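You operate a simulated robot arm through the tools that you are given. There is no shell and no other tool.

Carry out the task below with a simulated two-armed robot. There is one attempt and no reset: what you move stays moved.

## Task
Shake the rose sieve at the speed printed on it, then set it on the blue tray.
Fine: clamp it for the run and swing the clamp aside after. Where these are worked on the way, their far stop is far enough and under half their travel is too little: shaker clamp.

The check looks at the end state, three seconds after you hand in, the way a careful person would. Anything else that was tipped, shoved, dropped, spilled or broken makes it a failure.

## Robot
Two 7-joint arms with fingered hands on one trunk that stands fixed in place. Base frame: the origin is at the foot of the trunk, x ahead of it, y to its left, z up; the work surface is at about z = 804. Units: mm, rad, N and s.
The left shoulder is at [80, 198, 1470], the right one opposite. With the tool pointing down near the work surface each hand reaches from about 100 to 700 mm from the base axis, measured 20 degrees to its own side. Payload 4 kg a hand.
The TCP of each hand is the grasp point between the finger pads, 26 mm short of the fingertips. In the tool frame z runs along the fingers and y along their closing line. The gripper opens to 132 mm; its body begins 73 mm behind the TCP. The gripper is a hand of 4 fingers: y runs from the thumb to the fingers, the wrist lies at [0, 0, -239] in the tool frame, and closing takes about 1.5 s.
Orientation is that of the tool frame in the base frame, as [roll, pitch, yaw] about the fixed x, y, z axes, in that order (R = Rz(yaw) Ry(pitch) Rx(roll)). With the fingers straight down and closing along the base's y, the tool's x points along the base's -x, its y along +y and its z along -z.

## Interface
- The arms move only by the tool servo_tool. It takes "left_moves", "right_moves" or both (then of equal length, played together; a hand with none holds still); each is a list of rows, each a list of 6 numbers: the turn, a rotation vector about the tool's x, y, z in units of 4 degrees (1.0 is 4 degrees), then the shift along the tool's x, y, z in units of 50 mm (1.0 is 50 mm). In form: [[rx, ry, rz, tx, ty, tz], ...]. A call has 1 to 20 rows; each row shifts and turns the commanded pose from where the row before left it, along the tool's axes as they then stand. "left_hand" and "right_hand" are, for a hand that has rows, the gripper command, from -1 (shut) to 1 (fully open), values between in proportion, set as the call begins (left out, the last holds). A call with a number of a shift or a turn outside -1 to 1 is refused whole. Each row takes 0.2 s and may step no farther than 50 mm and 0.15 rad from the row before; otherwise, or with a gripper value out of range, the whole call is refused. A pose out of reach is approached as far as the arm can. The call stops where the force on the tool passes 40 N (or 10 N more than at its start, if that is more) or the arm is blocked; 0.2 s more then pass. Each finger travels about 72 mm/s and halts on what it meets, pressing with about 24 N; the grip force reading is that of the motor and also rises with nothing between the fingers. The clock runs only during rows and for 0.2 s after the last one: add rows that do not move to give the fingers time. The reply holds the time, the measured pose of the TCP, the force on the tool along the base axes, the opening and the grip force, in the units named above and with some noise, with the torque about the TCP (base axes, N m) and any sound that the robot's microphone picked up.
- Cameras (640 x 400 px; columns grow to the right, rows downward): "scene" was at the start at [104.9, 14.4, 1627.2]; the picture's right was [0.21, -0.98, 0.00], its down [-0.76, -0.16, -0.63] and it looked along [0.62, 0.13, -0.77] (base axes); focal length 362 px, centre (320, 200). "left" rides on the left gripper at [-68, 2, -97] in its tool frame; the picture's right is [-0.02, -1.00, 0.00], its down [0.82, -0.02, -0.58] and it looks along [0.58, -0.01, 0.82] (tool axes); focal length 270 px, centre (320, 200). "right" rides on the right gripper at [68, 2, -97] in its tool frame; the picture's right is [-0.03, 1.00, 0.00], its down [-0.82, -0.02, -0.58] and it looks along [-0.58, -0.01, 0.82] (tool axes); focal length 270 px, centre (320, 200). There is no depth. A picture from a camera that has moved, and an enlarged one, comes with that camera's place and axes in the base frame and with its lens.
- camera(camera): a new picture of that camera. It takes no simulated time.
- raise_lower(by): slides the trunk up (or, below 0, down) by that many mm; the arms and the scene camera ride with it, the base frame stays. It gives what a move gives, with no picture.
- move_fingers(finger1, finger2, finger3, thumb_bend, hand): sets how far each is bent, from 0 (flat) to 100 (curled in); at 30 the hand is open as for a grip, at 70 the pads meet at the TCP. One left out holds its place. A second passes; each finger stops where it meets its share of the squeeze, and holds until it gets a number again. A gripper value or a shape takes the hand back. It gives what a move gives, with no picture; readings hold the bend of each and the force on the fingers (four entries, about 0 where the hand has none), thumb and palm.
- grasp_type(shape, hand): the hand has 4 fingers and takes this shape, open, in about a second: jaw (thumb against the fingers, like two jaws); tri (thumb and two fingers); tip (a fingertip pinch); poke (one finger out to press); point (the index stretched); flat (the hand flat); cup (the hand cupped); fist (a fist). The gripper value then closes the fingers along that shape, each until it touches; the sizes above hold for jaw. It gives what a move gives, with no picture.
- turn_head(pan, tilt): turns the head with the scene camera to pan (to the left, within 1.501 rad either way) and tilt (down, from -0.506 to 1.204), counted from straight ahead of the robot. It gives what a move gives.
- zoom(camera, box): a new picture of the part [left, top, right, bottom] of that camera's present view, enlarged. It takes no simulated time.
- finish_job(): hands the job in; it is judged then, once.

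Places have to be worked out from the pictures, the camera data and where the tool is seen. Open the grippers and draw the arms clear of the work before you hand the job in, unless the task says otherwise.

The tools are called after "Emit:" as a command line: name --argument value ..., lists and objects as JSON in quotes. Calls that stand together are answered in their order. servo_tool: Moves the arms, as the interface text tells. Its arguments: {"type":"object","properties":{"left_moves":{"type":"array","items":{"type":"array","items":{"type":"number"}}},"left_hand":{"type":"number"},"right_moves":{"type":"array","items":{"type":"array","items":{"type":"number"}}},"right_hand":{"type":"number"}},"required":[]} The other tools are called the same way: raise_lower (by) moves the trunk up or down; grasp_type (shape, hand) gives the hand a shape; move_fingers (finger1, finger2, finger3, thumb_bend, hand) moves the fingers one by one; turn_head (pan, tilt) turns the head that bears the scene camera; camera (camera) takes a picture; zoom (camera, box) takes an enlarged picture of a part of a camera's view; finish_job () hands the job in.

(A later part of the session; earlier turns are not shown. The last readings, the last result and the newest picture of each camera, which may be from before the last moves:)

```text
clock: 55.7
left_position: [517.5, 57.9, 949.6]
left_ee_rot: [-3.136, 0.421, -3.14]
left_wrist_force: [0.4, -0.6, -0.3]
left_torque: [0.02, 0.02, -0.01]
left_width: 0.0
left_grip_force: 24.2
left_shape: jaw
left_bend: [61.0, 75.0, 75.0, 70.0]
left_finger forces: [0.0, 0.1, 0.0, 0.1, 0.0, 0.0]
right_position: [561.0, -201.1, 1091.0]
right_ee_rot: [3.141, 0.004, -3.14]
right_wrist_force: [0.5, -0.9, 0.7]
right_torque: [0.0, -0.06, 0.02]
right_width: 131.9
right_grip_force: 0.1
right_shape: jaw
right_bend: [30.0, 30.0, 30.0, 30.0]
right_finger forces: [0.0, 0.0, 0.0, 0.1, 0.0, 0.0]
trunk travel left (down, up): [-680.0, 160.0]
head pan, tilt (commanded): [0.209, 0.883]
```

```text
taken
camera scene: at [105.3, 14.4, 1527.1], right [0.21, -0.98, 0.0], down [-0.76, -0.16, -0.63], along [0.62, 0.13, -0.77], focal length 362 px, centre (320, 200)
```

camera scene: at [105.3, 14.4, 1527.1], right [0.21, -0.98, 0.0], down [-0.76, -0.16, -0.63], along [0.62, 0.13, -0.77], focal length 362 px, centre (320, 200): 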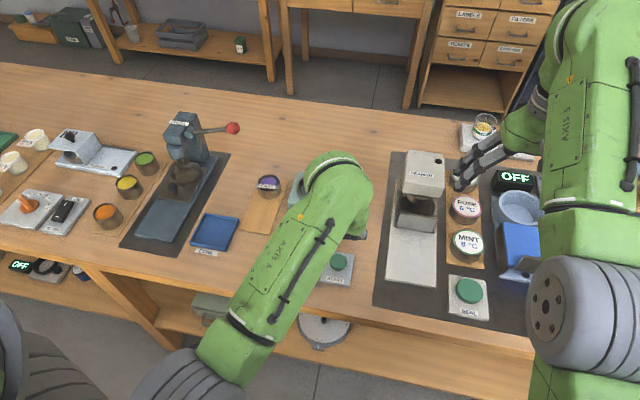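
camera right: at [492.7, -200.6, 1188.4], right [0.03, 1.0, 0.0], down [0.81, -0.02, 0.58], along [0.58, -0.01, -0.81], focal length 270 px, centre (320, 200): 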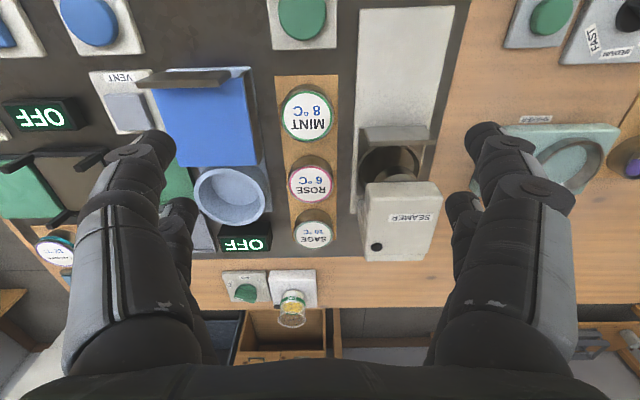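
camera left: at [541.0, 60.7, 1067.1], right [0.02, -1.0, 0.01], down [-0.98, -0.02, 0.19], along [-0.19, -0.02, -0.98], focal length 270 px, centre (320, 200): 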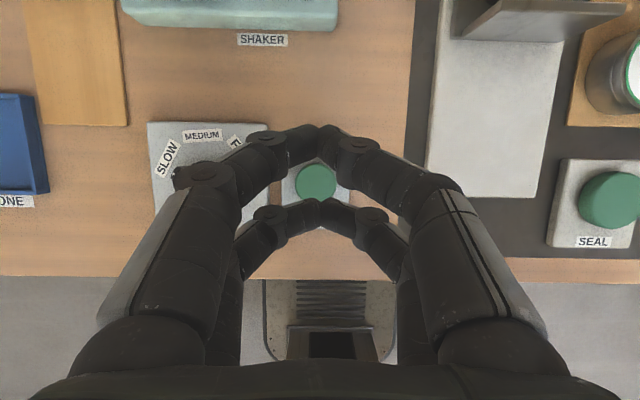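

The arm blocks the scene view of the shaker; I shift the left hand leftward to see it.

Emit:
servo_tool --left_moves '[[0, 0, 0, -0.065, 0.76, -0.146], [0, 0, 0, -0.065, 0.76, -0.146], [0, 0, 0, -0.065, 0.76, -0.146], [0, 0, 0, -0.065, 0.76, -0.146], [0, 0, 0, -0.065, 0.76, -0.146], [0, 0, 0, 0, 0, 0]]'

Emit:
zoom --camera "scene" --box '[270, 120, 390, 290]'

Emit:
camera --camera "left"

```text
clock: 57.1
left_position: [516.1, 246.3, 988.0]
left_ee_rot: [-3.137, 0.422, -3.14]
left_wrist_force: [-0.4, 1.0, -0.7]
left_torque: [0.0, -0.01, 0.03]
left_width: 0.0
left_grip_force: 24.3
left_shape: jaw
left_bend: [61.0, 75.0, 75.0, 70.0]
left_finger forces: [0.0, 0.0, 0.0, 0.0, 0.1, 0.0]
right_position: [561.0, -201.3, 1091.6]
right_ee_rot: [3.141, 0.004, 3.142]
right_wrist_force: [0.5, 1.0, -0.4]
right_torque: [0.01, 0.01, 0.01]
right_width: 131.8
right_grip_force: 0.1
right_shape: jaw
right_bend: [30.0, 30.0, 30.0, 30.0]
right_finger forces: [0.0, 0.1, 0.1, 0.0, 0.1, 0.0]
trunk travel left (down, up): [-680.0, 160.0]
head pan, tilt (commanded): [0.209, 0.883]
```

```text
2.35 times, centred on (330, 205) of scene
camera zoom: at [104.9, 13.9, 1527.2], right [0.21, -0.98, 0.0], down [-0.76, -0.16, -0.63], along [0.62, 0.13, -0.77], focal length 853 px, centre (296, 188)
```

zoom: 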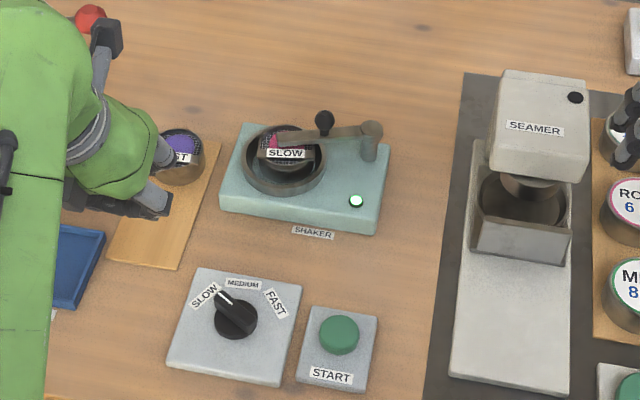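

```text
taken
camera left: at [539.3, 248.5, 1104.4], right [0.02, -1.0, 0.01], down [-0.98, -0.02, 0.19], along [-0.19, -0.02, -0.98], focal length 270 px, centre (320, 200)
```

left: 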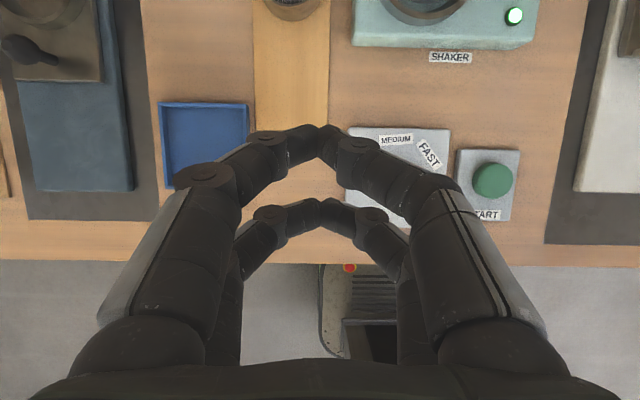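

The shaker's lamp is now lit green: it is running. I wait and watch for the end of the run.

Emit:
servo_tool --left_moves '[[0, 0, 0, 0, 0, 0], [0, 0, 0, 0, 0, 0], [0, 0, 0, 0, 0, 0], [0, 0, 0, 0, 0, 0], [0, 0, 0, 0, 0, 0], [0, 0, 0, 0, 0, 0], [0, 0, 0, 0, 0, 0], [0, 0, 0, 0, 0, 0], [0, 0, 0, 0, 0, 0], [0, 0, 0, 0, 0, 0], [0, 0, 0, 0, 0, 0], [0, 0, 0, 0, 0, 0]]'

Emit:
zoom --camera "scene" --box '[280, 140, 380, 220]'

```text
clock: 59.7
left_position: [516.3, 246.9, 986.9]
left_ee_rot: [-3.135, 0.421, -3.139]
left_wrist_force: [0.1, 0.1, -0.1]
left_torque: [0.0, 0.0, 0.0]
left_width: 0.0
left_grip_force: 24.2
left_shape: jaw
left_bend: [61.0, 75.0, 75.0, 70.0]
left_finger forces: [0.0, 0.0, 0.0, 0.1, 0.1, 0.1]
right_position: [562.6, -202.3, 1091.5]
right_ee_rot: [3.142, 0.003, 3.141]
right_wrist_force: [-0.1, 0.8, -0.5]
right_torque: [0.0, 0.03, -0.01]
right_width: 131.8
right_grip_force: 0.0
right_shape: jaw
right_bend: [30.0, 30.0, 30.0, 30.0]
right_finger forces: [0.1, 0.0, 0.0, 0.0, 0.0, 0.1]
trunk travel left (down, up): [-680.0, 160.0]
head pan, tilt (commanded): [0.209, 0.883]
```

```text
5.00 times, centred on (330, 180) of scene
camera zoom: at [104.9, 14.3, 1527.2], right [0.21, -0.98, 0.0], down [-0.76, -0.16, -0.63], along [0.62, 0.13, -0.77], focal length 1812 px, centre (270, 300)
```

zoom: 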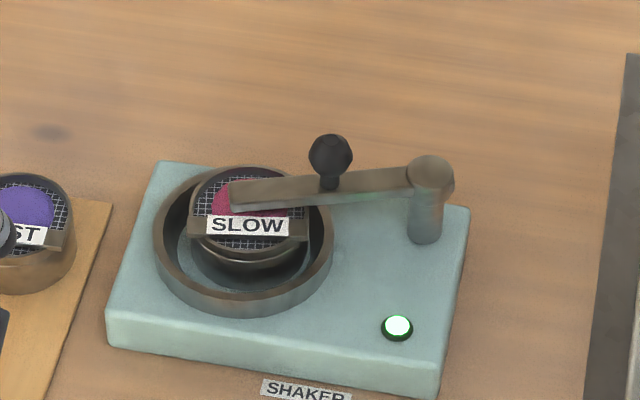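

Still running. I keep waiting and listening.

Emit:
servo_tool --left_moves '[[0, 0, 0, 0, 0, 0], [0, 0, 0, 0, 0, 0], [0, 0, 0, 0, 0, 0], [0, 0, 0, 0, 0, 0], [0, 0, 0, 0, 0, 0], [0, 0, 0, 0, 0, 0], [0, 0, 0, 0, 0, 0], [0, 0, 0, 0, 0, 0], [0, 0, 0, 0, 0, 0], [0, 0, 0, 0, 0, 0], [0, 0, 0, 0, 0, 0], [0, 0, 0, 0, 0, 0], [0, 0, 0, 0, 0, 0], [0, 0, 0, 0, 0, 0], [0, 0, 0, 0, 0, 0], [0, 0, 0, 0, 0, 0], [0, 0, 0, 0, 0, 0], [0, 0, 0, 0, 0, 0], [0, 0, 0, 0, 0, 0], [0, 0, 0, 0, 0, 0]]'

Emit:
zoom --camera "scene" --box '[280, 140, 380, 220]'

```text
clock: 63.9
left_position: [515.5, 246.0, 987.0]
left_ee_rot: [-3.136, 0.421, -3.141]
left_wrist_force: [0.4, -0.5, 0.4]
left_torque: [0.0, -0.02, 0.02]
left_width: 0.1
left_grip_force: 24.3
left_shape: jaw
left_bend: [61.0, 75.0, 75.0, 70.0]
left_finger forces: [0.0, 0.0, 0.0, 0.1, 0.0, 0.0]
right_position: [562.1, -201.9, 1093.0]
right_ee_rot: [3.14, 0.006, -3.142]
right_wrist_force: [0.3, 0.3, 0.1]
right_torque: [0.0, -0.02, -0.01]
right_width: 132.1
right_grip_force: 0.0
right_shape: jaw
right_bend: [30.0, 30.0, 30.0, 30.0]
right_finger forces: [0.0, 0.0, 0.0, 0.1, 0.1, 0.0]
trunk travel left (down, up): [-680.0, 160.0]
head pan, tilt (commanded): [0.209, 0.883]
```

```text
5.00 times, centred on (330, 180) of scene
camera zoom: at [104.9, 14.3, 1527.2], right [0.21, -0.98, 0.0], down [-0.76, -0.16, -0.63], along [0.62, 0.13, -0.77], focal length 1812 px, centre (270, 300)
```

zoom: 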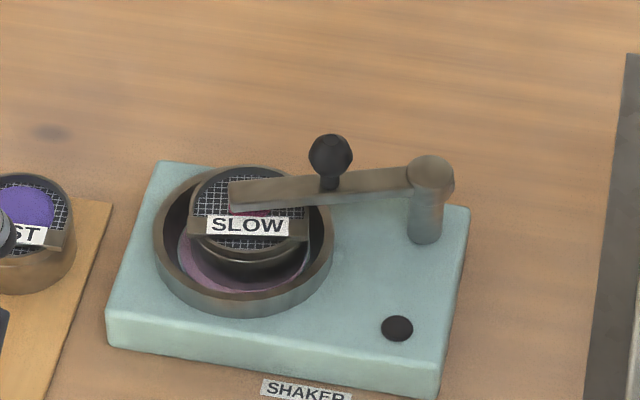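

The lamp is off, the mound has sunk and pink powder lies in the ring: the run is over. I bring the left hand to the inner (−x) side of the clamp knob, above it.

Emit:
servo_tool --left_moves '[[0, 0, 0, -0.462, -0.4, 0.213], [0, 0, 0, -0.462, -0.4, 0.213], [0, 0, 0, -0.462, -0.4, 0.213], [0, 0, 0, -0.462, -0.4, 0.213], [0, 0, 0, -0.462, -0.4, 0.213], [0, 0, 0, -0.462, -0.4, 0.213], [0, 0, 0, -0.462, -0.4, 0.213], [0, 0, 0, 0, 0, 0]]'

Emit:
camera --camera "left"

Emit:
zoom --camera "scene" --box '[290, 120, 380, 220]'

```text
clock: 65.7
left_position: [693.5, 110.0, 987.6]
left_ee_rot: [-3.137, 0.421, -3.14]
left_wrist_force: [-0.1, 0.2, 0.3]
left_torque: [0.01, -0.03, -0.03]
left_width: 0.0
left_grip_force: 23.3
left_shape: jaw
left_bend: [61.0, 75.0, 75.0, 70.0]
left_finger forces: [0.1, 0.1, 0.0, 0.0, 0.1, 0.0]
right_position: [560.7, -201.0, 1091.4]
right_ee_rot: [3.139, 0.003, 3.14]
right_wrist_force: [0.4, 0.2, -0.5]
right_torque: [-0.01, 0.02, -0.02]
right_width: 132.1
right_grip_force: 0.1
right_shape: jaw
right_bend: [30.0, 30.0, 30.0, 30.0]
right_finger forces: [0.0, 0.1, 0.0, 0.1, 0.1, 0.0]
trunk travel left (down, up): [-680.0, 160.0]
head pan, tilt (commanded): [0.209, 0.883]
```

```text
taken
camera left: at [716.9, 112.2, 1105.3], right [0.02, -1.0, 0.02], down [-0.98, -0.02, 0.19], along [-0.19, -0.02, -0.98], focal length 270 px, centre (320, 200)
```

left: 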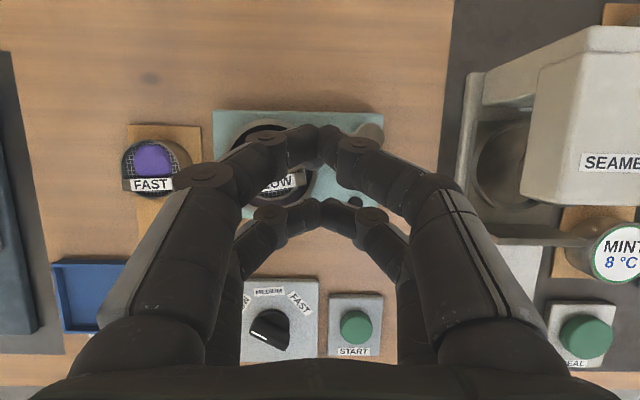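

```text
4.00 times, centred on (335, 170) of scene
camera zoom: at [104.5, 14.5, 1527.2], right [0.21, -0.98, 0.0], down [-0.76, -0.16, -0.63], along [0.62, 0.13, -0.77], focal length 1449 px, centre (260, 320)
```

zoom: 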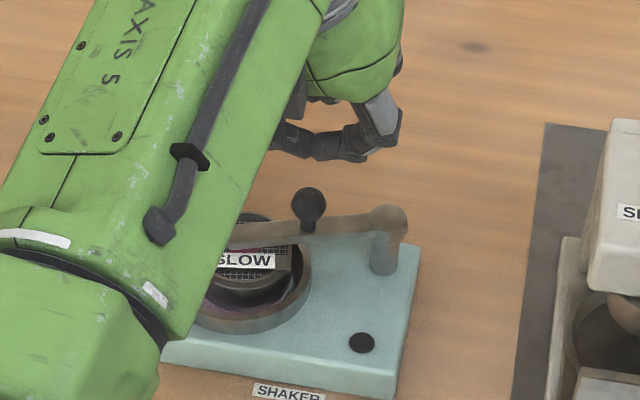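

The knob sits at about (709,113) under the hand. I lower so the near pair goes in behind the knob (on its −x side).

Emit:
servo_tool --left_moves '[[0, 0, 0, 0.133, 0, 0.445], [0, 0, 0, 0.188, 0, 0.42], [0, 0, 0, 0.188, 0, 0.42], [0, 0, 0, 0, 0, 0]]'

Emit:
zoom --camera "left" --box '[200, 80, 440, 300]'

Emit:
zoom --camera "scene" --box '[290, 120, 380, 220]'

```text
clock: 66.7
left_position: [696.6, 109.6, 919.3]
left_ee_rot: [-3.136, 0.421, -3.14]
left_wrist_force: [-0.2, -0.2, 0.1]
left_torque: [-0.01, 0.02, 0.01]
left_width: 0.1
left_grip_force: 24.0
left_shape: jaw
left_bend: [61.0, 75.0, 75.0, 70.0]
left_finger forces: [0.0, 0.0, 0.0, 0.1, 0.1, 0.0]
right_position: [561.5, -202.2, 1090.4]
right_ee_rot: [3.14, 0.003, 3.141]
right_wrist_force: [0.3, 0.2, -0.4]
right_torque: [-0.02, 0.01, -0.02]
right_width: 132.0
right_grip_force: 0.0
right_shape: jaw
right_bend: [30.0, 30.0, 30.0, 30.0]
right_finger forces: [0.0, 0.1, 0.0, 0.1, 0.1, 0.0]
trunk travel left (down, up): [-680.0, 160.0]
head pan, tilt (commanded): [0.209, 0.883]
```

```text
1.82 times, centred on (320, 190) of left
camera zoom: at [719.6, 111.3, 1036.1], right [0.02, -1.0, 0.01], down [-0.98, -0.02, 0.19], along [-0.19, -0.02, -0.98], focal length 491 px, centre (320, 218)
```

zoom: 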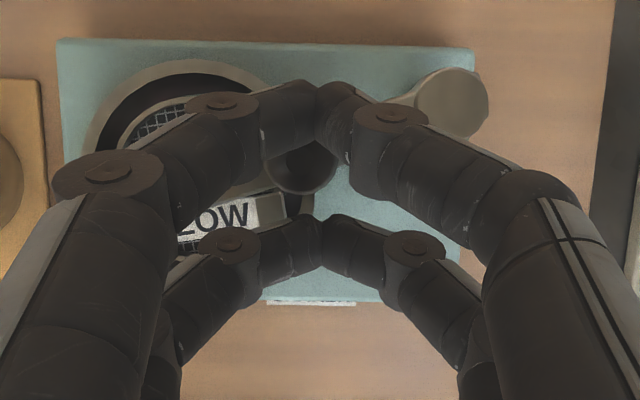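

```text
4.00 times, centred on (335, 170) of scene
camera zoom: at [105.2, 14.0, 1527.2], right [0.21, -0.98, 0.0], down [-0.76, -0.16, -0.63], along [0.62, 0.13, -0.77], focal length 1449 px, centre (260, 320)
```

zoom: 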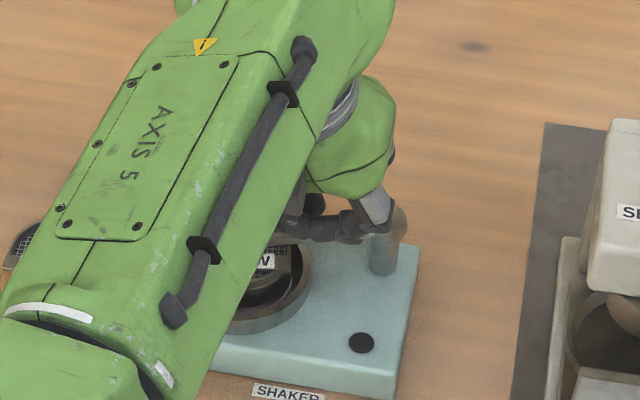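

The knob is in the slot between the near and far pairs. I push it back along its arc, first half.

Emit:
servo_tool --left_moves '[[0, 0, 0, -0.1096, -0.008, 0.0491], [0, 0, 0, -0.126, 0.096, 0.0564], [0, 0, 0, -0.1552, 0.08, 0.0695], [0, 0, 0, -0.1662, 0.048, 0.0744], [0, 0, 0, 0, 0, 0]]'

Emit:
zoom --camera "left" --box '[200, 80, 440, 300]'

Emit:
zoom --camera "scene" --box '[290, 120, 380, 220]'

```text
clock: 67.9
left_position: [726.1, 118.8, 917.0]
left_ee_rot: [-3.136, 0.42, 3.141]
left_wrist_force: [-0.9, 0.3, 0.4]
left_torque: [-0.02, 0.02, -0.01]
left_width: 0.1
left_grip_force: 24.2
left_shape: jaw
left_bend: [61.0, 75.0, 75.0, 70.0]
left_finger forces: [0.0, 0.0, 0.0, 0.1, 0.0, 0.1]
right_position: [561.1, -201.3, 1092.5]
right_ee_rot: [3.141, 0.003, 3.141]
right_wrist_force: [0.2, 0.3, 0.0]
right_torque: [0.01, -0.01, 0.03]
right_width: 132.0
right_grip_force: 0.0
right_shape: jaw
right_bend: [30.0, 30.0, 30.0, 30.0]
right_finger forces: [0.0, 0.1, 0.1, 0.0, 0.0, 0.0]
trunk travel left (down, up): [-680.0, 160.0]
head pan, tilt (commanded): [0.209, 0.883]
```

```text
1.82 times, centred on (320, 190) of left
camera zoom: at [749.5, 121.5, 1034.7], right [0.02, -1.0, 0.01], down [-0.98, -0.02, 0.19], along [-0.19, -0.02, -0.98], focal length 491 px, centre (320, 218)
```

zoom: 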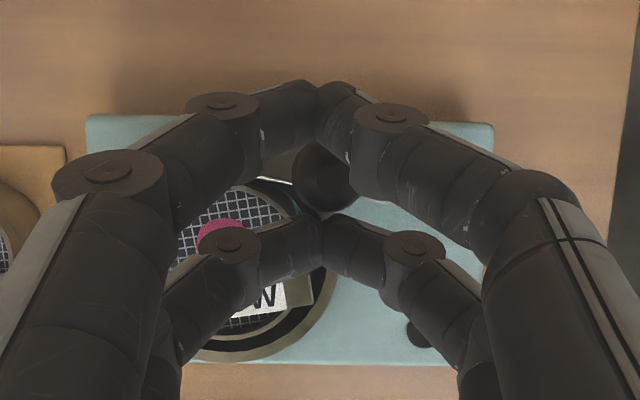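

```text
4.00 times, centred on (335, 170) of scene
camera zoom: at [104.8, 14.2, 1527.2], right [0.21, -0.98, 0.0], down [-0.76, -0.16, -0.63], along [0.62, 0.13, -0.77], focal length 1449 px, centre (260, 320)
```

zoom: 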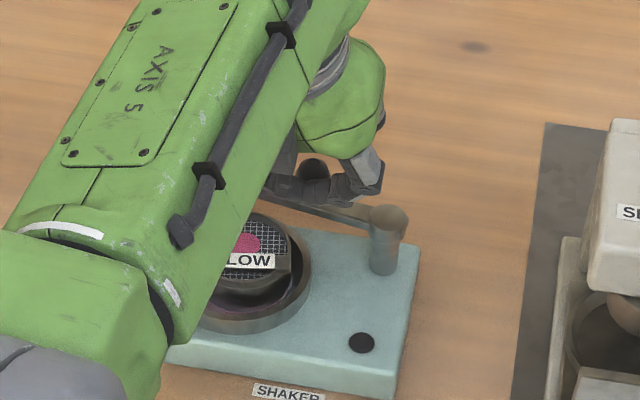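

The clamp arm follows and the sieve stays put. I continue the second half of the arc.

Emit:
servo_tool --left_moves '[[0, 0, 0, -0.1698, 0.018, 0.0761], [0, 0, 0, -0.1698, -0.016, 0.0761], [0, 0, 0, -0.1662, -0.048, 0.0744], [0, 0, 0, -0.1552, -0.078, 0.0695], [0, 0, 0, 0, 0, 0]]'

Emit:
zoom --camera "left" --box '[200, 80, 440, 300]'

Emit:
zoom --camera "scene" --box '[290, 120, 380, 220]'

```text
clock: 69.1
left_position: [762.5, 112.4, 917.4]
left_ee_rot: [-3.136, 0.419, -3.141]
left_wrist_force: [0.2, 0.0, -1.2]
left_torque: [-0.02, -0.02, 0.03]
left_width: 0.1
left_grip_force: 23.9
left_shape: jaw
left_bend: [61.0, 75.0, 75.0, 70.0]
left_finger forces: [0.0, 0.0, 0.0, 0.1, 0.1, 0.1]
right_position: [560.9, -201.1, 1092.5]
right_ee_rot: [3.14, 0.003, 3.141]
right_wrist_force: [0.5, 0.2, -0.1]
right_torque: [-0.01, 0.01, 0.02]
right_width: 131.8
right_grip_force: 0.1
right_shape: jaw
right_bend: [30.0, 30.0, 30.0, 30.0]
right_finger forces: [0.1, 0.1, 0.0, 0.1, 0.0, 0.0]
trunk travel left (down, up): [-680.0, 160.0]
head pan, tilt (commanded): [0.209, 0.883]
```

```text
1.82 times, centred on (320, 190) of left
camera zoom: at [785.5, 115.2, 1035.6], right [0.02, -1.0, 0.01], down [-0.98, -0.02, 0.19], along [-0.19, -0.02, -0.98], focal length 491 px, centre (320, 218)
```

zoom: 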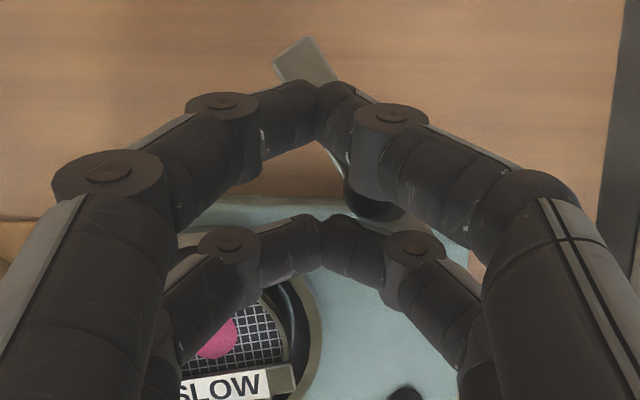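

```text
4.00 times, centred on (335, 170) of scene
camera zoom: at [104.9, 14.3, 1527.2], right [0.21, -0.98, 0.0], down [-0.76, -0.16, -0.63], along [0.62, 0.13, -0.77], focal length 1449 px, centre (260, 320)
```

zoom: 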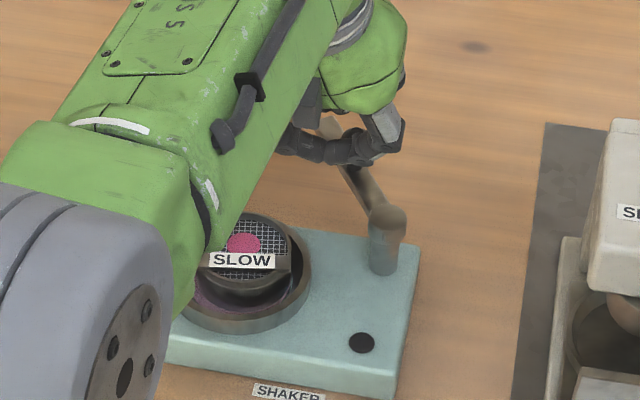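

The arm is nearly back at its original open angle (end ≈ (805,118)). I push the last few millimetres to confirm the open stop.

Emit:
servo_tool --left_moves '[[0, 0, 0, -0.0895, -0.066, 0.0401], [0, 0, 0, -0.0767, -0.068, 0.0344], [0, 0, 0, 0, 0, 0]]'

Emit:
zoom --camera "left" --box '[200, 80, 440, 300]'

```text
clock: 69.9
left_position: [769.7, 108.3, 921.4]
left_ee_rot: [-3.136, 0.429, -3.139]
left_wrist_force: [-6.9, 5.6, 10.3]
left_torque: [0.04, 0.25, -0.11]
left_width: 0.0
left_grip_force: 24.1
left_shape: jaw
left_bend: [61.0, 74.0, 77.0, 70.0]
left_finger forces: [0.0, 0.0, 0.0, 0.1, 0.0, 0.0]
right_position: [558.6, -201.7, 1093.1]
right_ee_rot: [-3.14, 0.008, 3.141]
right_wrist_force: [-0.1, 0.1, 0.1]
right_torque: [-0.02, 0.04, -0.03]
right_width: 132.0
right_grip_force: 0.0
right_shape: jaw
right_bend: [30.0, 30.0, 30.0, 30.0]
right_finger forces: [0.0, 0.0, 0.0, 0.1, 0.0, 0.0]
trunk travel left (down, up): [-680.0, 160.0]
head pan, tilt (commanded): [0.209, 0.883]
```

```text
1.82 times, centred on (320, 190) of left
camera zoom: at [793.5, 110.2, 1039.7], right [0.02, -1.0, 0.02], down [-0.98, -0.02, 0.19], along [-0.19, -0.02, -0.98], focal length 491 px, centre (320, 218)
```

zoom: 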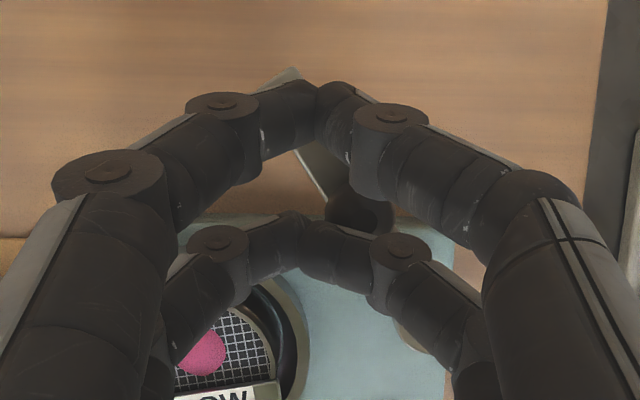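

The clamp rests against its open stop (~32°, resisting force). I back off, then lift clear.

Emit:
servo_tool --left_moves '[[0, 0, 0, 0.11, 0.12, -0.049], [0, 0, 0, 0.05, 0.08, -0.02], [0, 0, 0, -0.327, 0, -0.73], [0, 0, 0, -0.327, 0, -0.73], [0, 0, 0, 0, 0, 0]]'

Emit:
camera --camera "left"

Emit:
zoom --camera "scene" --box '[280, 120, 380, 220]'

```text
clock: 71.1
left_position: [764.5, 116.4, 999.1]
left_ee_rot: [-3.137, 0.419, -3.139]
left_wrist_force: [-0.5, 0.3, 0.1]
left_torque: [-0.03, -0.01, 0.03]
left_width: 0.0
left_grip_force: 24.1
left_shape: jaw
left_bend: [61.0, 74.0, 77.0, 70.0]
left_finger forces: [0.1, 0.0, 0.0, 0.1, 0.0, 0.0]
right_position: [562.2, -202.6, 1091.8]
right_ee_rot: [3.14, 0.004, -3.14]
right_wrist_force: [0.2, 0.2, 0.1]
right_torque: [0.02, 0.01, 0.0]
right_width: 132.0
right_grip_force: 0.1
right_shape: jaw
right_bend: [30.0, 30.0, 30.0, 30.0]
right_finger forces: [0.0, 0.0, 0.1, 0.0, 0.0, 0.0]
trunk travel left (down, up): [-680.0, 160.0]
head pan, tilt (commanded): [0.209, 0.883]
```

```text
taken
camera left: at [787.9, 119.2, 1115.3], right [0.02, -1.0, 0.01], down [-0.98, -0.02, 0.2], along [-0.19, -0.02, -0.98], focal length 270 px, centre (320, 200)
```

left: 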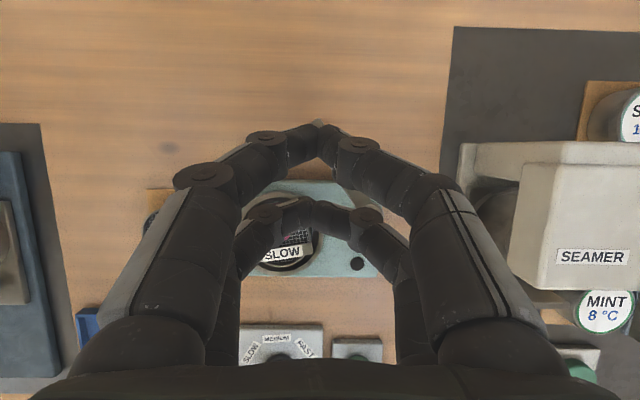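

```text
4.00 times, centred on (330, 170) of scene
camera zoom: at [105.7, 14.3, 1527.1], right [0.21, -0.98, 0.0], down [-0.76, -0.16, -0.63], along [0.62, 0.13, -0.77], focal length 1449 px, centre (280, 320)
```

zoom: 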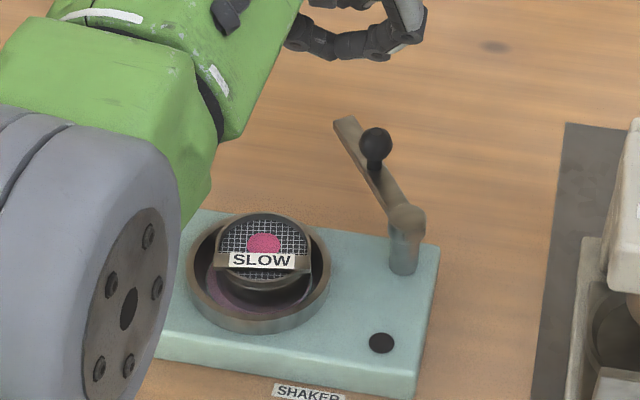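

The run is done and the clamp is aside at its stop. Now for the pick-up: I'll move over the ring, un-tilt, open to ~84 mm and yaw 44° clockwise so all four digits meet the round wall clear of the label bar.

Emit:
servo_tool --left_moves '[[0, 0, 0, 0.38, 0.247, -0.243], [0, 0, 0, 0.38, 0.247, -0.243], [0, 0, 0, 0.38, 0.247, -0.243], [0, 1, 0, 0, 0, 0], [0, 1, 0, 0, 0, 0], [0, 1, 0, 0, 0, 0], [0, 1, 0, 0, 0, 0], [0, 1, 0, 0, 0, 0], [0, 1, 0, 0, 0, 0], [0, 0, 0, 0, 0, 0]]' --left_hand 0.27

Emit:
servo_tool --left_moves '[[0, 0, 1, 0, 0, 0], [0, 0, 1, 0, 0, 0], [0, 0, 1, 0, 0, 0], [0, 0, 1, 0, 0, 0], [0, 0, 1, 0, 0, 0], [0, 0, 1, 0, 0, 0], [0, 0, 1, 0, 0, 0], [0, 0, 1, 0, 0, 0], [0, 0, 1, 0, 0, 0], [0, 0, 1, 0, 0, 0], [0, 0, 1, 0, 0, 0], [0, 0, 0, 0, 0, 0]]'

Emit:
camera --camera "left"

Emit:
camera --camera "scene"

```text
clock: 73.3
left_position: [696.0, 153.0, 1008.2]
left_ee_rot: [-3.136, 0.002, -3.141]
left_wrist_force: [-0.3, 0.3, -0.5]
left_torque: [0.0, 0.02, -0.03]
left_width: 83.6
left_grip_force: 0.0
left_shape: jaw
left_bend: [71.0, 71.0, 71.0, 71.0]
left_finger forces: [0.0, 0.0, 0.0, 0.0, 0.0, 0.0]
right_position: [561.2, -201.6, 1091.5]
right_ee_rot: [3.14, 0.003, 3.141]
right_wrist_force: [-1.1, -0.8, -0.5]
right_torque: [0.02, -0.03, 0.02]
right_width: 131.9
right_grip_force: 0.1
right_shape: jaw
right_bend: [30.0, 30.0, 30.0, 30.0]
right_finger forces: [0.1, 0.0, 0.0, 0.0, 0.0, 0.0]
trunk travel left (down, up): [-680.0, 160.0]
head pan, tilt (commanded): [0.209, 0.883]
```

```text
clock: 75.9
left_position: [695.9, 152.5, 1008.9]
left_ee_rot: [-3.139, 0.003, 2.372]
left_wrist_force: [-1.4, 0.9, -1.3]
left_torque: [-0.03, 0.01, -0.01]
left_width: 83.6
left_grip_force: 0.0
left_shape: jaw
left_bend: [71.0, 71.0, 71.0, 71.0]
left_finger forces: [0.0, 0.0, 0.0, 0.1, 0.0, 0.0]
right_position: [561.0, -201.8, 1091.1]
right_ee_rot: [3.14, 0.002, 3.141]
right_wrist_force: [-0.5, -0.3, 0.7]
right_torque: [0.0, -0.01, 0.01]
right_width: 131.9
right_grip_force: 0.0
right_shape: jaw
right_bend: [30.0, 30.0, 30.0, 30.0]
right_finger forces: [0.0, 0.0, 0.0, 0.1, 0.1, 0.0]
trunk travel left (down, up): [-680.0, 160.0]
head pan, tilt (commanded): [0.209, 0.883]
```

```text
taken
camera left: at [746.9, 107.5, 1105.9], right [-0.68, -0.74, 0.0], down [-0.6, 0.56, 0.57], along [-0.42, 0.39, -0.82], focal length 270 px, centre (320, 200)
```

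left: 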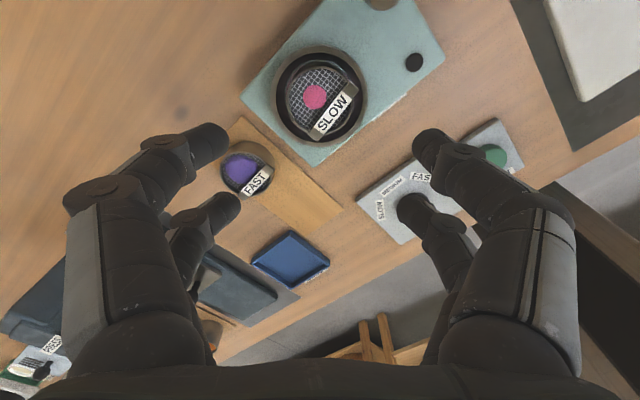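

```text
taken
camera scene: at [105.0, 14.3, 1527.2], right [0.21, -0.98, 0.0], down [-0.76, -0.16, -0.63], along [0.62, 0.13, -0.77], focal length 362 px, centre (320, 200)
```

scene: 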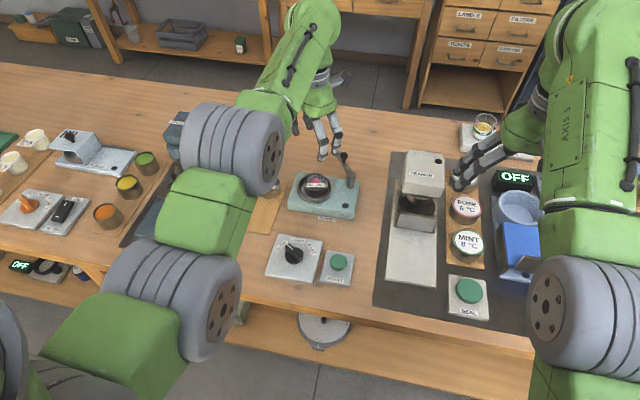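

The 44° yaw works. I zoom the wrist view on the sieve and ring to centre the hand.

Emit:
zoom --camera "left" --box '[240, 20, 400, 170]'

Emit:
zoom --camera "scene" --box '[285, 130, 375, 225]'

```text
2.67 times, centred on (320, 95) of left
camera zoom: at [746.9, 107.5, 1105.9], right [-0.68, -0.74, 0.0], down [-0.6, 0.56, 0.57], along [-0.42, 0.39, -0.82], focal length 721 px, centre (320, 480)
```

zoom: 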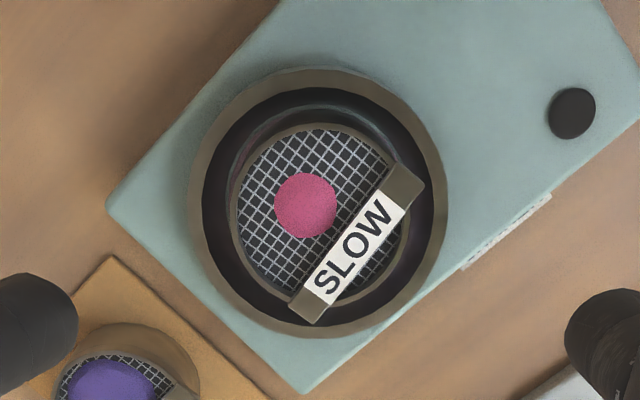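

```text
4.21 times, centred on (330, 178) of scene
camera zoom: at [105.0, 14.3, 1527.2], right [0.21, -0.98, 0.0], down [-0.76, -0.16, -0.63], along [0.62, 0.13, -0.77], focal length 1526 px, centre (278, 295)
```

zoom: 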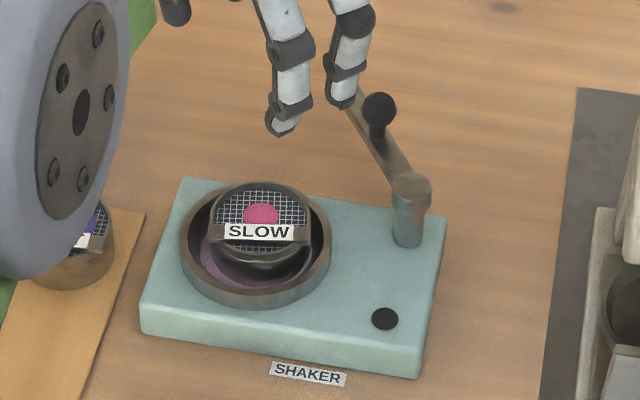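

The sieve centre is within ~2 mm of the hand axis. I descend to z ≈ 885 and re-check.

Emit:
servo_tool --left_moves '[[0, 0, 0, -0.036, 0.034, 0.6], [0, 0, 0, 0, 0, 0.7], [0, 0, 0, 0, 0, 0.7], [0, 0, 0, 0, 0, 0.45], [0, 0, 0, 0, 0, 0]]'

Emit:
camera --camera "left"

Emit:
zoom --camera "scene" --box '[285, 130, 375, 225]'

```text
clock: 77.1
left_position: [696.1, 153.3, 883.2]
left_ee_rot: [-3.14, 0.004, 2.371]
left_wrist_force: [-0.1, -0.2, -0.1]
left_torque: [0.01, 0.04, -0.02]
left_width: 83.4
left_grip_force: 0.1
left_shape: jaw
left_bend: [71.0, 71.0, 71.0, 71.0]
left_finger forces: [0.0, 0.0, 0.1, 0.0, 0.0, 0.1]
right_position: [561.4, -201.5, 1092.3]
right_ee_rot: [-3.141, 0.004, 3.141]
right_wrist_force: [-0.7, 0.3, -0.2]
right_torque: [-0.01, 0.03, 0.03]
right_width: 131.6
right_grip_force: 0.0
right_shape: jaw
right_bend: [30.0, 30.0, 30.0, 30.0]
right_finger forces: [0.0, 0.1, 0.1, 0.0, 0.0, 0.1]
trunk travel left (down, up): [-680.0, 160.0]
head pan, tilt (commanded): [0.209, 0.883]
```

```text
taken
camera left: at [746.5, 108.1, 982.3], right [-0.68, -0.74, 0.0], down [-0.6, 0.56, 0.57], along [-0.42, 0.39, -0.82], focal length 270 px, centre (320, 200)
```

left: 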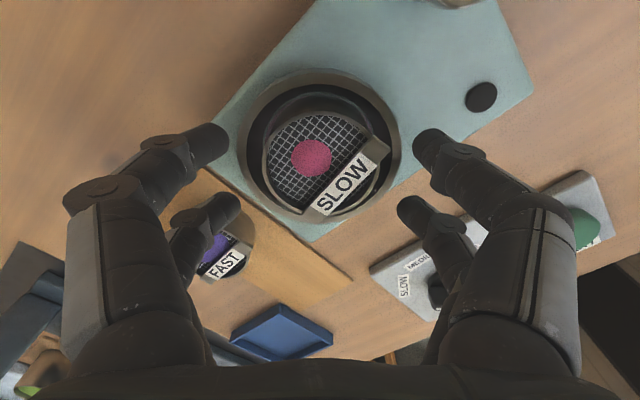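

```text
4.21 times, centred on (330, 178) of scene
camera zoom: at [104.9, 14.4, 1527.2], right [0.21, -0.98, 0.0], down [-0.76, -0.16, -0.63], along [0.62, 0.13, -0.77], focal length 1526 px, centre (278, 295)
```

zoom: 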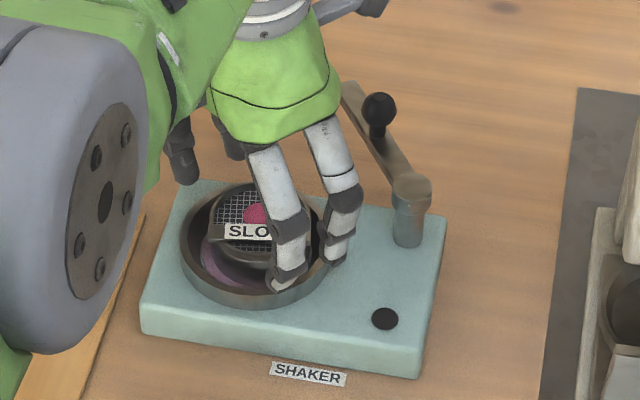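

I zoom to refine the centring before the final descent.

Emit:
zoom --camera "left" --box '[220, 50, 420, 250]'

```text
2.00 times, centred on (320, 150) of left
camera zoom: at [746.5, 108.1, 982.3], right [-0.68, -0.74, 0.0], down [-0.6, 0.56, 0.57], along [-0.42, 0.39, -0.82], focal length 541 px, centre (320, 300)
```

zoom: 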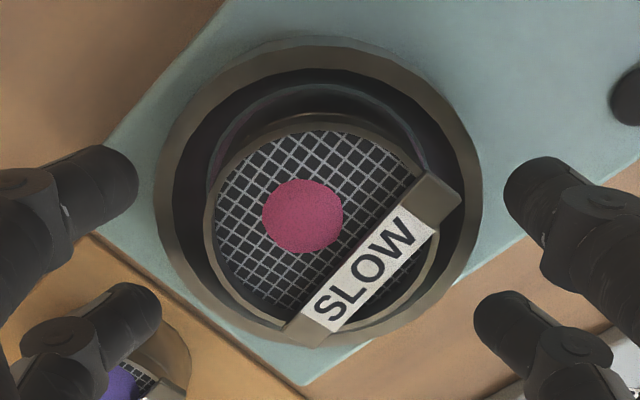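

Well centred. I lower to just above the ring rim level in small steps, watching for contact.

Emit:
servo_tool --left_moves '[[0, 0, 0, 0, 0, 0.12], [0, 0, 0, 0, 0, 0.12], [0, 0, 0, 0, 0, 0]]'

Emit:
zoom --camera "scene" --box '[300, 160, 350, 210]'

```text
clock: 77.9
left_position: [695.5, 152.5, 873.1]
left_ee_rot: [-3.14, 0.006, 2.372]
left_wrist_force: [0.4, 0.1, 0.8]
left_torque: [0.02, -0.01, 0.02]
left_width: 83.6
left_grip_force: 0.2
left_shape: jaw
left_bend: [71.0, 71.0, 71.0, 71.0]
left_finger forces: [0.0, 0.0, 0.0, 0.0, 0.0, 0.0]
right_position: [561.8, -201.9, 1092.0]
right_ee_rot: [3.141, 0.003, 3.141]
right_wrist_force: [-0.2, 0.1, 1.0]
right_torque: [0.01, 0.04, 0.02]
right_width: 131.9
right_grip_force: 0.0
right_shape: jaw
right_bend: [30.0, 30.0, 30.0, 30.0]
right_finger forces: [0.1, 0.1, 0.1, 0.0, 0.0, 0.0]
trunk travel left (down, up): [-680.0, 160.0]
head pan, tilt (commanded): [0.209, 0.883]
```

```text
8.00 times, centred on (325, 185) of scene
camera zoom: at [104.8, 14.3, 1527.2], right [0.21, -0.98, 0.0], down [-0.76, -0.16, -0.63], along [0.62, 0.13, -0.77], focal length 2899 px, centre (280, 320)
```

zoom: 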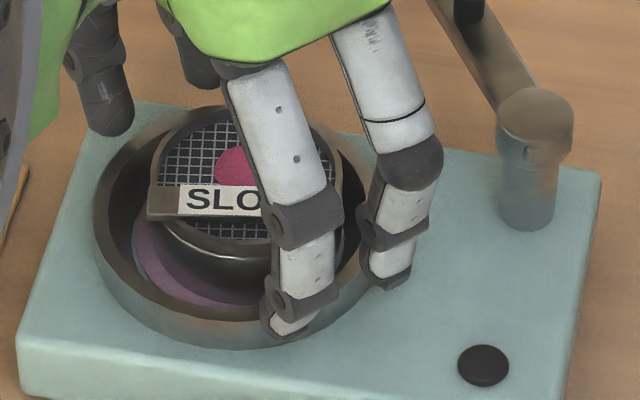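

The tips are just outside the ring. I lower 4 mm more and then close partway, checking that nothing catches the ring.

Emit:
servo_tool --left_moves '[[0, 0, 0, 0, 0, 0.09], [0, 0, 0, 0, 0, 0]]'

Emit:
servo_tool --left_moves '[[0, 0, 0, 0, 0, 0], [0, 0, 0, 0, 0, 0], [0, 0, 0, 0, 0, 0]]' --left_hand -0.1

Emit:
zoom --camera "scene" --box '[300, 160, 350, 210]'

Emit:
zoom --camera "left" --box '[220, 50, 420, 250]'

```text
clock: 78.5
left_position: [696.8, 152.7, 868.9]
left_ee_rot: [-3.141, 0.005, 2.374]
left_wrist_force: [0.6, -0.4, -0.8]
left_torque: [-0.01, 0.0, 0.0]
left_width: 83.5
left_grip_force: 0.2
left_shape: jaw
left_bend: [71.0, 71.0, 71.0, 71.0]
left_finger forces: [0.0, 0.1, 0.1, 0.0, 0.1, 0.0]
right_position: [562.3, -200.2, 1092.2]
right_ee_rot: [3.14, 0.004, -3.141]
right_wrist_force: [0.4, 0.1, 0.2]
right_torque: [-0.04, 0.03, 0.0]
right_width: 132.1
right_grip_force: 0.0
right_shape: jaw
right_bend: [30.0, 30.0, 30.0, 30.0]
right_finger forces: [0.0, 0.0, 0.1, 0.0, 0.1, 0.1]
trunk travel left (down, up): [-680.0, 160.0]
head pan, tilt (commanded): [0.209, 0.883]
```

```text
clock: 79.3
left_position: [696.4, 154.0, 869.3]
left_ee_rot: [-3.14, 0.005, 2.371]
left_wrist_force: [-0.1, 0.2, 2.7]
left_torque: [0.05, 0.02, -0.29]
left_width: 66.2
left_grip_force: 23.8
left_shape: jaw
left_bend: [72.0, 72.0, 72.0, 70.0]
left_finger forces: [22.0, 20.8, 20.1, 0.0, 18.5, 0.0]
right_position: [560.9, -201.3, 1090.2]
right_ee_rot: [-3.141, 0.002, 3.141]
right_wrist_force: [-0.8, 0.1, -0.5]
right_torque: [0.0, 0.02, 0.01]
right_width: 131.6
right_grip_force: 0.0
right_shape: jaw
right_bend: [30.0, 30.0, 30.0, 30.0]
right_finger forces: [0.1, 0.0, 0.1, 0.0, 0.0, 0.0]
trunk travel left (down, up): [-680.0, 160.0]
head pan, tilt (commanded): [0.209, 0.883]
```

```text
8.00 times, centred on (325, 185) of scene
camera zoom: at [104.6, 14.3, 1527.2], right [0.21, -0.98, 0.0], down [-0.76, -0.16, -0.64], along [0.62, 0.13, -0.77], focal length 2899 px, centre (280, 320)
```

zoom: 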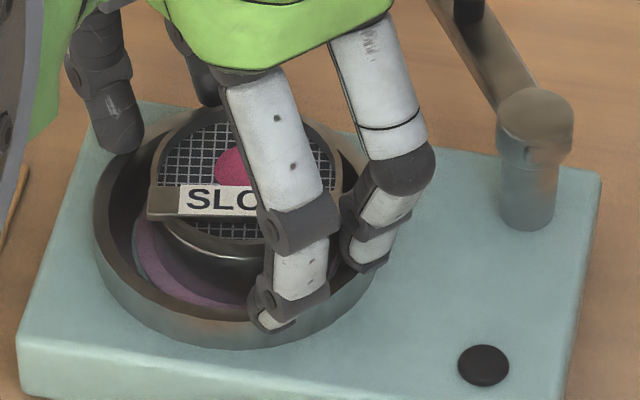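

```text
2.00 times, centred on (320, 150) of left
camera zoom: at [747.1, 107.8, 967.8], right [-0.68, -0.74, 0.0], down [-0.6, 0.56, 0.57], along [-0.42, 0.39, -0.82], focal length 541 px, centre (320, 300)
```

zoom: 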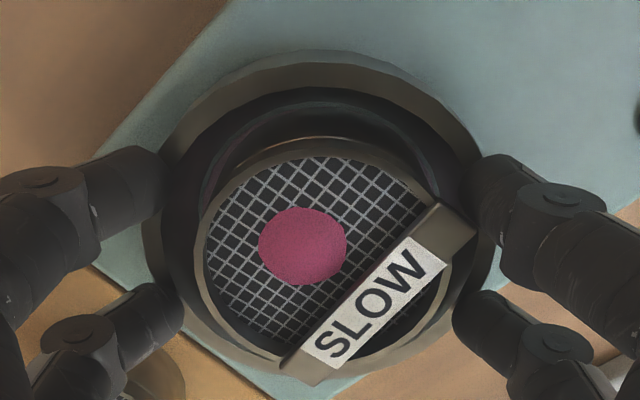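

The tips met the ring's outer edge (stopped at 66 mm). I reopen, rise 2.5 mm and try closing again so they pass just over the ring rim.

Emit:
servo_tool --left_moves '[[0, 0, 0, 0, 0, 0], [0, 0, 0, 0, 0, 0], [0, 0, 0, 0, 0, -0.05], [0, 0, 0, 0, 0, 0]]' --left_hand 0.27

Emit:
servo_tool --left_moves '[[0, 0, 0, 0, 0, 0], [0, 0, 0, 0, 0, 0], [0, 0, 0, 0, 0, 0]]' --left_hand -0.1

Emit:
zoom --camera "left" --box '[220, 50, 420, 250]'

```text
clock: 80.3
left_position: [697.8, 153.5, 872.0]
left_ee_rot: [-3.14, 0.003, 2.372]
left_wrist_force: [0.2, 0.5, -0.4]
left_torque: [-0.01, 0.0, 0.03]
left_width: 83.4
left_grip_force: 0.2
left_shape: jaw
left_bend: [71.0, 71.0, 71.0, 71.0]
left_finger forces: [0.0, 0.0, 0.0, 0.1, 0.0, 0.1]
right_position: [561.9, -201.0, 1090.7]
right_ee_rot: [3.14, 0.004, 3.14]
right_wrist_force: [-0.2, -0.2, -0.1]
right_torque: [-0.02, 0.03, 0.01]
right_width: 132.0
right_grip_force: 0.1
right_shape: jaw
right_bend: [30.0, 30.0, 30.0, 30.0]
right_finger forces: [0.0, 0.0, 0.0, 0.0, 0.0, 0.0]
trunk travel left (down, up): [-680.0, 160.0]
head pan, tilt (commanded): [0.209, 0.883]
```

```text
clock: 81.1
left_position: [699.4, 152.7, 871.9]
left_ee_rot: [-3.141, 0.006, 2.373]
left_wrist_force: [-0.5, -0.2, -0.1]
left_torque: [0.01, -0.03, -0.01]
left_width: 60.1
left_grip_force: 0.1
left_shape: jaw
left_bend: [73.0, 73.0, 73.0, 70.0]
left_finger forces: [0.0, 0.0, 0.1, 0.0, 0.2, 0.1]
right_position: [561.2, -201.3, 1091.9]
right_ee_rot: [3.14, 0.004, -3.141]
right_wrist_force: [0.2, 0.2, -0.6]
right_torque: [-0.01, 0.0, 0.01]
right_width: 131.5
right_grip_force: 0.1
right_shape: jaw
right_bend: [30.0, 30.0, 30.0, 30.0]
right_finger forces: [0.0, 0.0, 0.0, 0.0, 0.0, 0.0]
trunk travel left (down, up): [-680.0, 160.0]
head pan, tilt (commanded): [0.209, 0.883]
```

```text
2.00 times, centred on (320, 150) of left
camera zoom: at [748.5, 107.7, 969.8], right [-0.68, -0.74, 0.0], down [-0.6, 0.56, 0.57], along [-0.42, 0.39, -0.82], focal length 541 px, centre (320, 300)
```

zoom: 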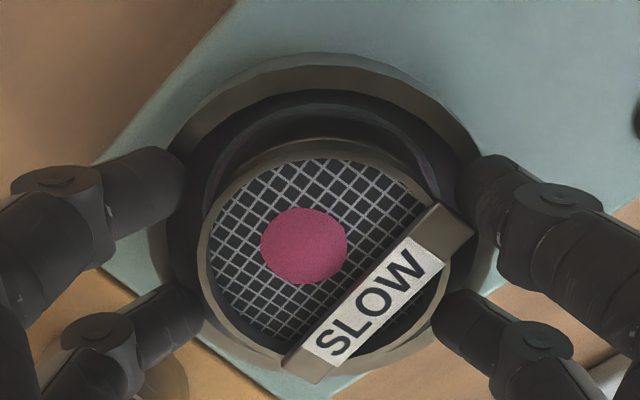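

The tips cleared the ring and sit around the sieve with no contact. I close to grip the sieve wall.

Emit:
servo_tool --left_moves '[[0, 0, 0, 0, 0, 0], [0, 0, 0, 0, 0, 0], [0, 0, 0, 0, 0, 0], [0, 0, 0, 0, 0, 0]]' --left_hand -1

Emit:
zoom --camera "left" --box '[220, 50, 420, 250]'

Emit:
zoom --camera "scene" --box '[300, 160, 350, 210]'

```text
clock: 82.1
left_position: [698.4, 153.1, 872.0]
left_ee_rot: [-3.14, 0.005, 2.373]
left_wrist_force: [0.1, 0.6, 0.8]
left_torque: [0.06, 0.01, -0.01]
left_width: 41.1
left_grip_force: 24.3
left_shape: jaw
left_bend: [74.0, 74.0, 74.0, 72.0]
left_finger forces: [24.7, 23.6, 25.6, 0.0, 21.4, 0.0]
right_position: [560.0, -201.4, 1091.9]
right_ee_rot: [3.139, 0.003, -3.141]
right_wrist_force: [-0.3, -0.5, 0.1]
right_torque: [0.02, 0.04, -0.02]
right_width: 131.9
right_grip_force: 0.2
right_shape: jaw
right_bend: [30.0, 30.0, 30.0, 30.0]
right_finger forces: [0.1, 0.0, 0.0, 0.1, 0.0, 0.0]
trunk travel left (down, up): [-680.0, 160.0]
head pan, tilt (commanded): [0.209, 0.883]
```

```text
2.00 times, centred on (320, 150) of left
camera zoom: at [748.4, 107.8, 969.8], right [-0.68, -0.74, 0.0], down [-0.6, 0.56, 0.57], along [-0.42, 0.39, -0.82], focal length 541 px, centre (320, 300)
```

zoom: 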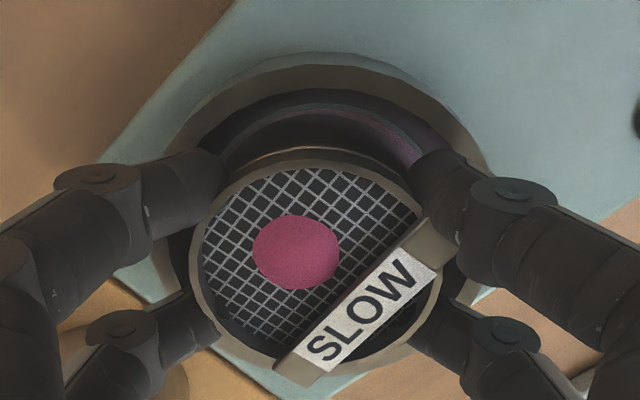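

```text
8.00 times, centred on (325, 185) of scene
camera zoom: at [104.9, 14.4, 1527.2], right [0.21, -0.98, 0.0], down [-0.76, -0.16, -0.63], along [0.62, 0.13, -0.77], focal length 2899 px, centre (280, 320)
```

zoom: 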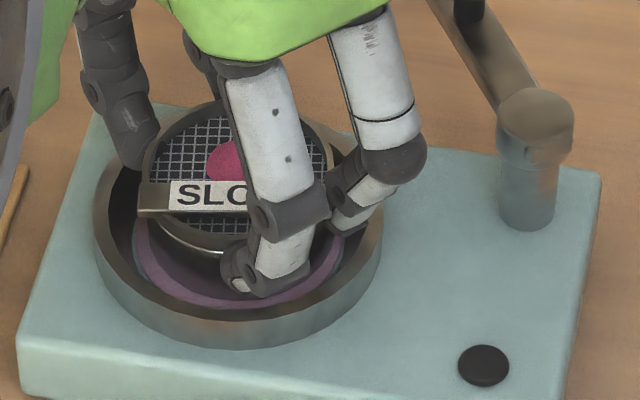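

All four digits grip at 21–25 N. I lift slowly and check for slip or tilt.

Emit:
servo_tool --left_moves '[[0, 0, 0, 0, 0, -0.06], [0, 0, 0, 0, 0, -0.08], [0, 0, 0, 0, 0, -0.1], [0, 0, 0, 0, 0, 0]]'

Emit:
zoom --camera "left" --box '[220, 50, 420, 250]'

Emit:
zoom --camera "scene" --box '[300, 160, 350, 210]'

```text
clock: 83.1
left_position: [697.6, 153.2, 884.3]
left_ee_rot: [-3.14, 0.004, 2.373]
left_wrist_force: [0.7, 0.1, -1.2]
left_torque: [0.0, 0.01, -0.03]
left_width: 40.9
left_grip_force: 24.1
left_shape: jaw
left_bend: [74.0, 74.0, 74.0, 72.0]
left_finger forces: [24.8, 23.6, 25.6, 0.0, 21.3, 0.0]
right_position: [561.4, -201.3, 1091.8]
right_ee_rot: [3.141, 0.003, 3.141]
right_wrist_force: [-0.7, 0.5, 0.0]
right_torque: [0.03, -0.01, 0.01]
right_width: 131.8
right_grip_force: 0.0
right_shape: jaw
right_bend: [30.0, 30.0, 30.0, 30.0]
right_finger forces: [0.0, 0.0, 0.1, 0.0, 0.1, 0.0]
trunk travel left (down, up): [-680.0, 160.0]
head pan, tilt (commanded): [0.209, 0.883]
```

```text
2.00 times, centred on (320, 150) of left
camera zoom: at [749.4, 107.2, 982.2], right [-0.68, -0.74, 0.0], down [-0.6, 0.56, 0.57], along [-0.42, 0.39, -0.82], focal length 541 px, centre (320, 300)
```

zoom: 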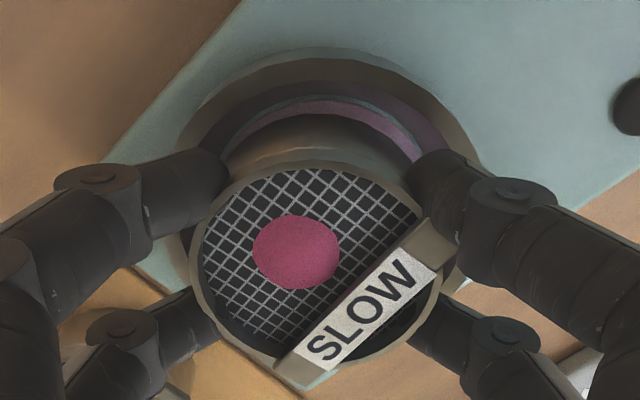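

```text
8.00 times, centred on (325, 185) of scene
camera zoom: at [105.3, 14.3, 1527.1], right [0.21, -0.98, 0.0], down [-0.76, -0.16, -0.63], along [0.62, 0.13, -0.77], focal length 2899 px, centre (280, 320)
```

zoom: 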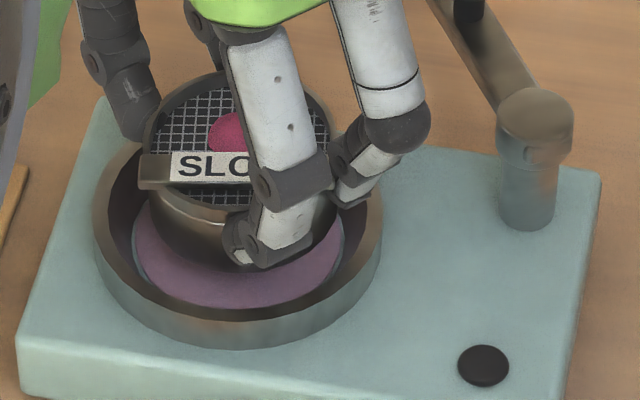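

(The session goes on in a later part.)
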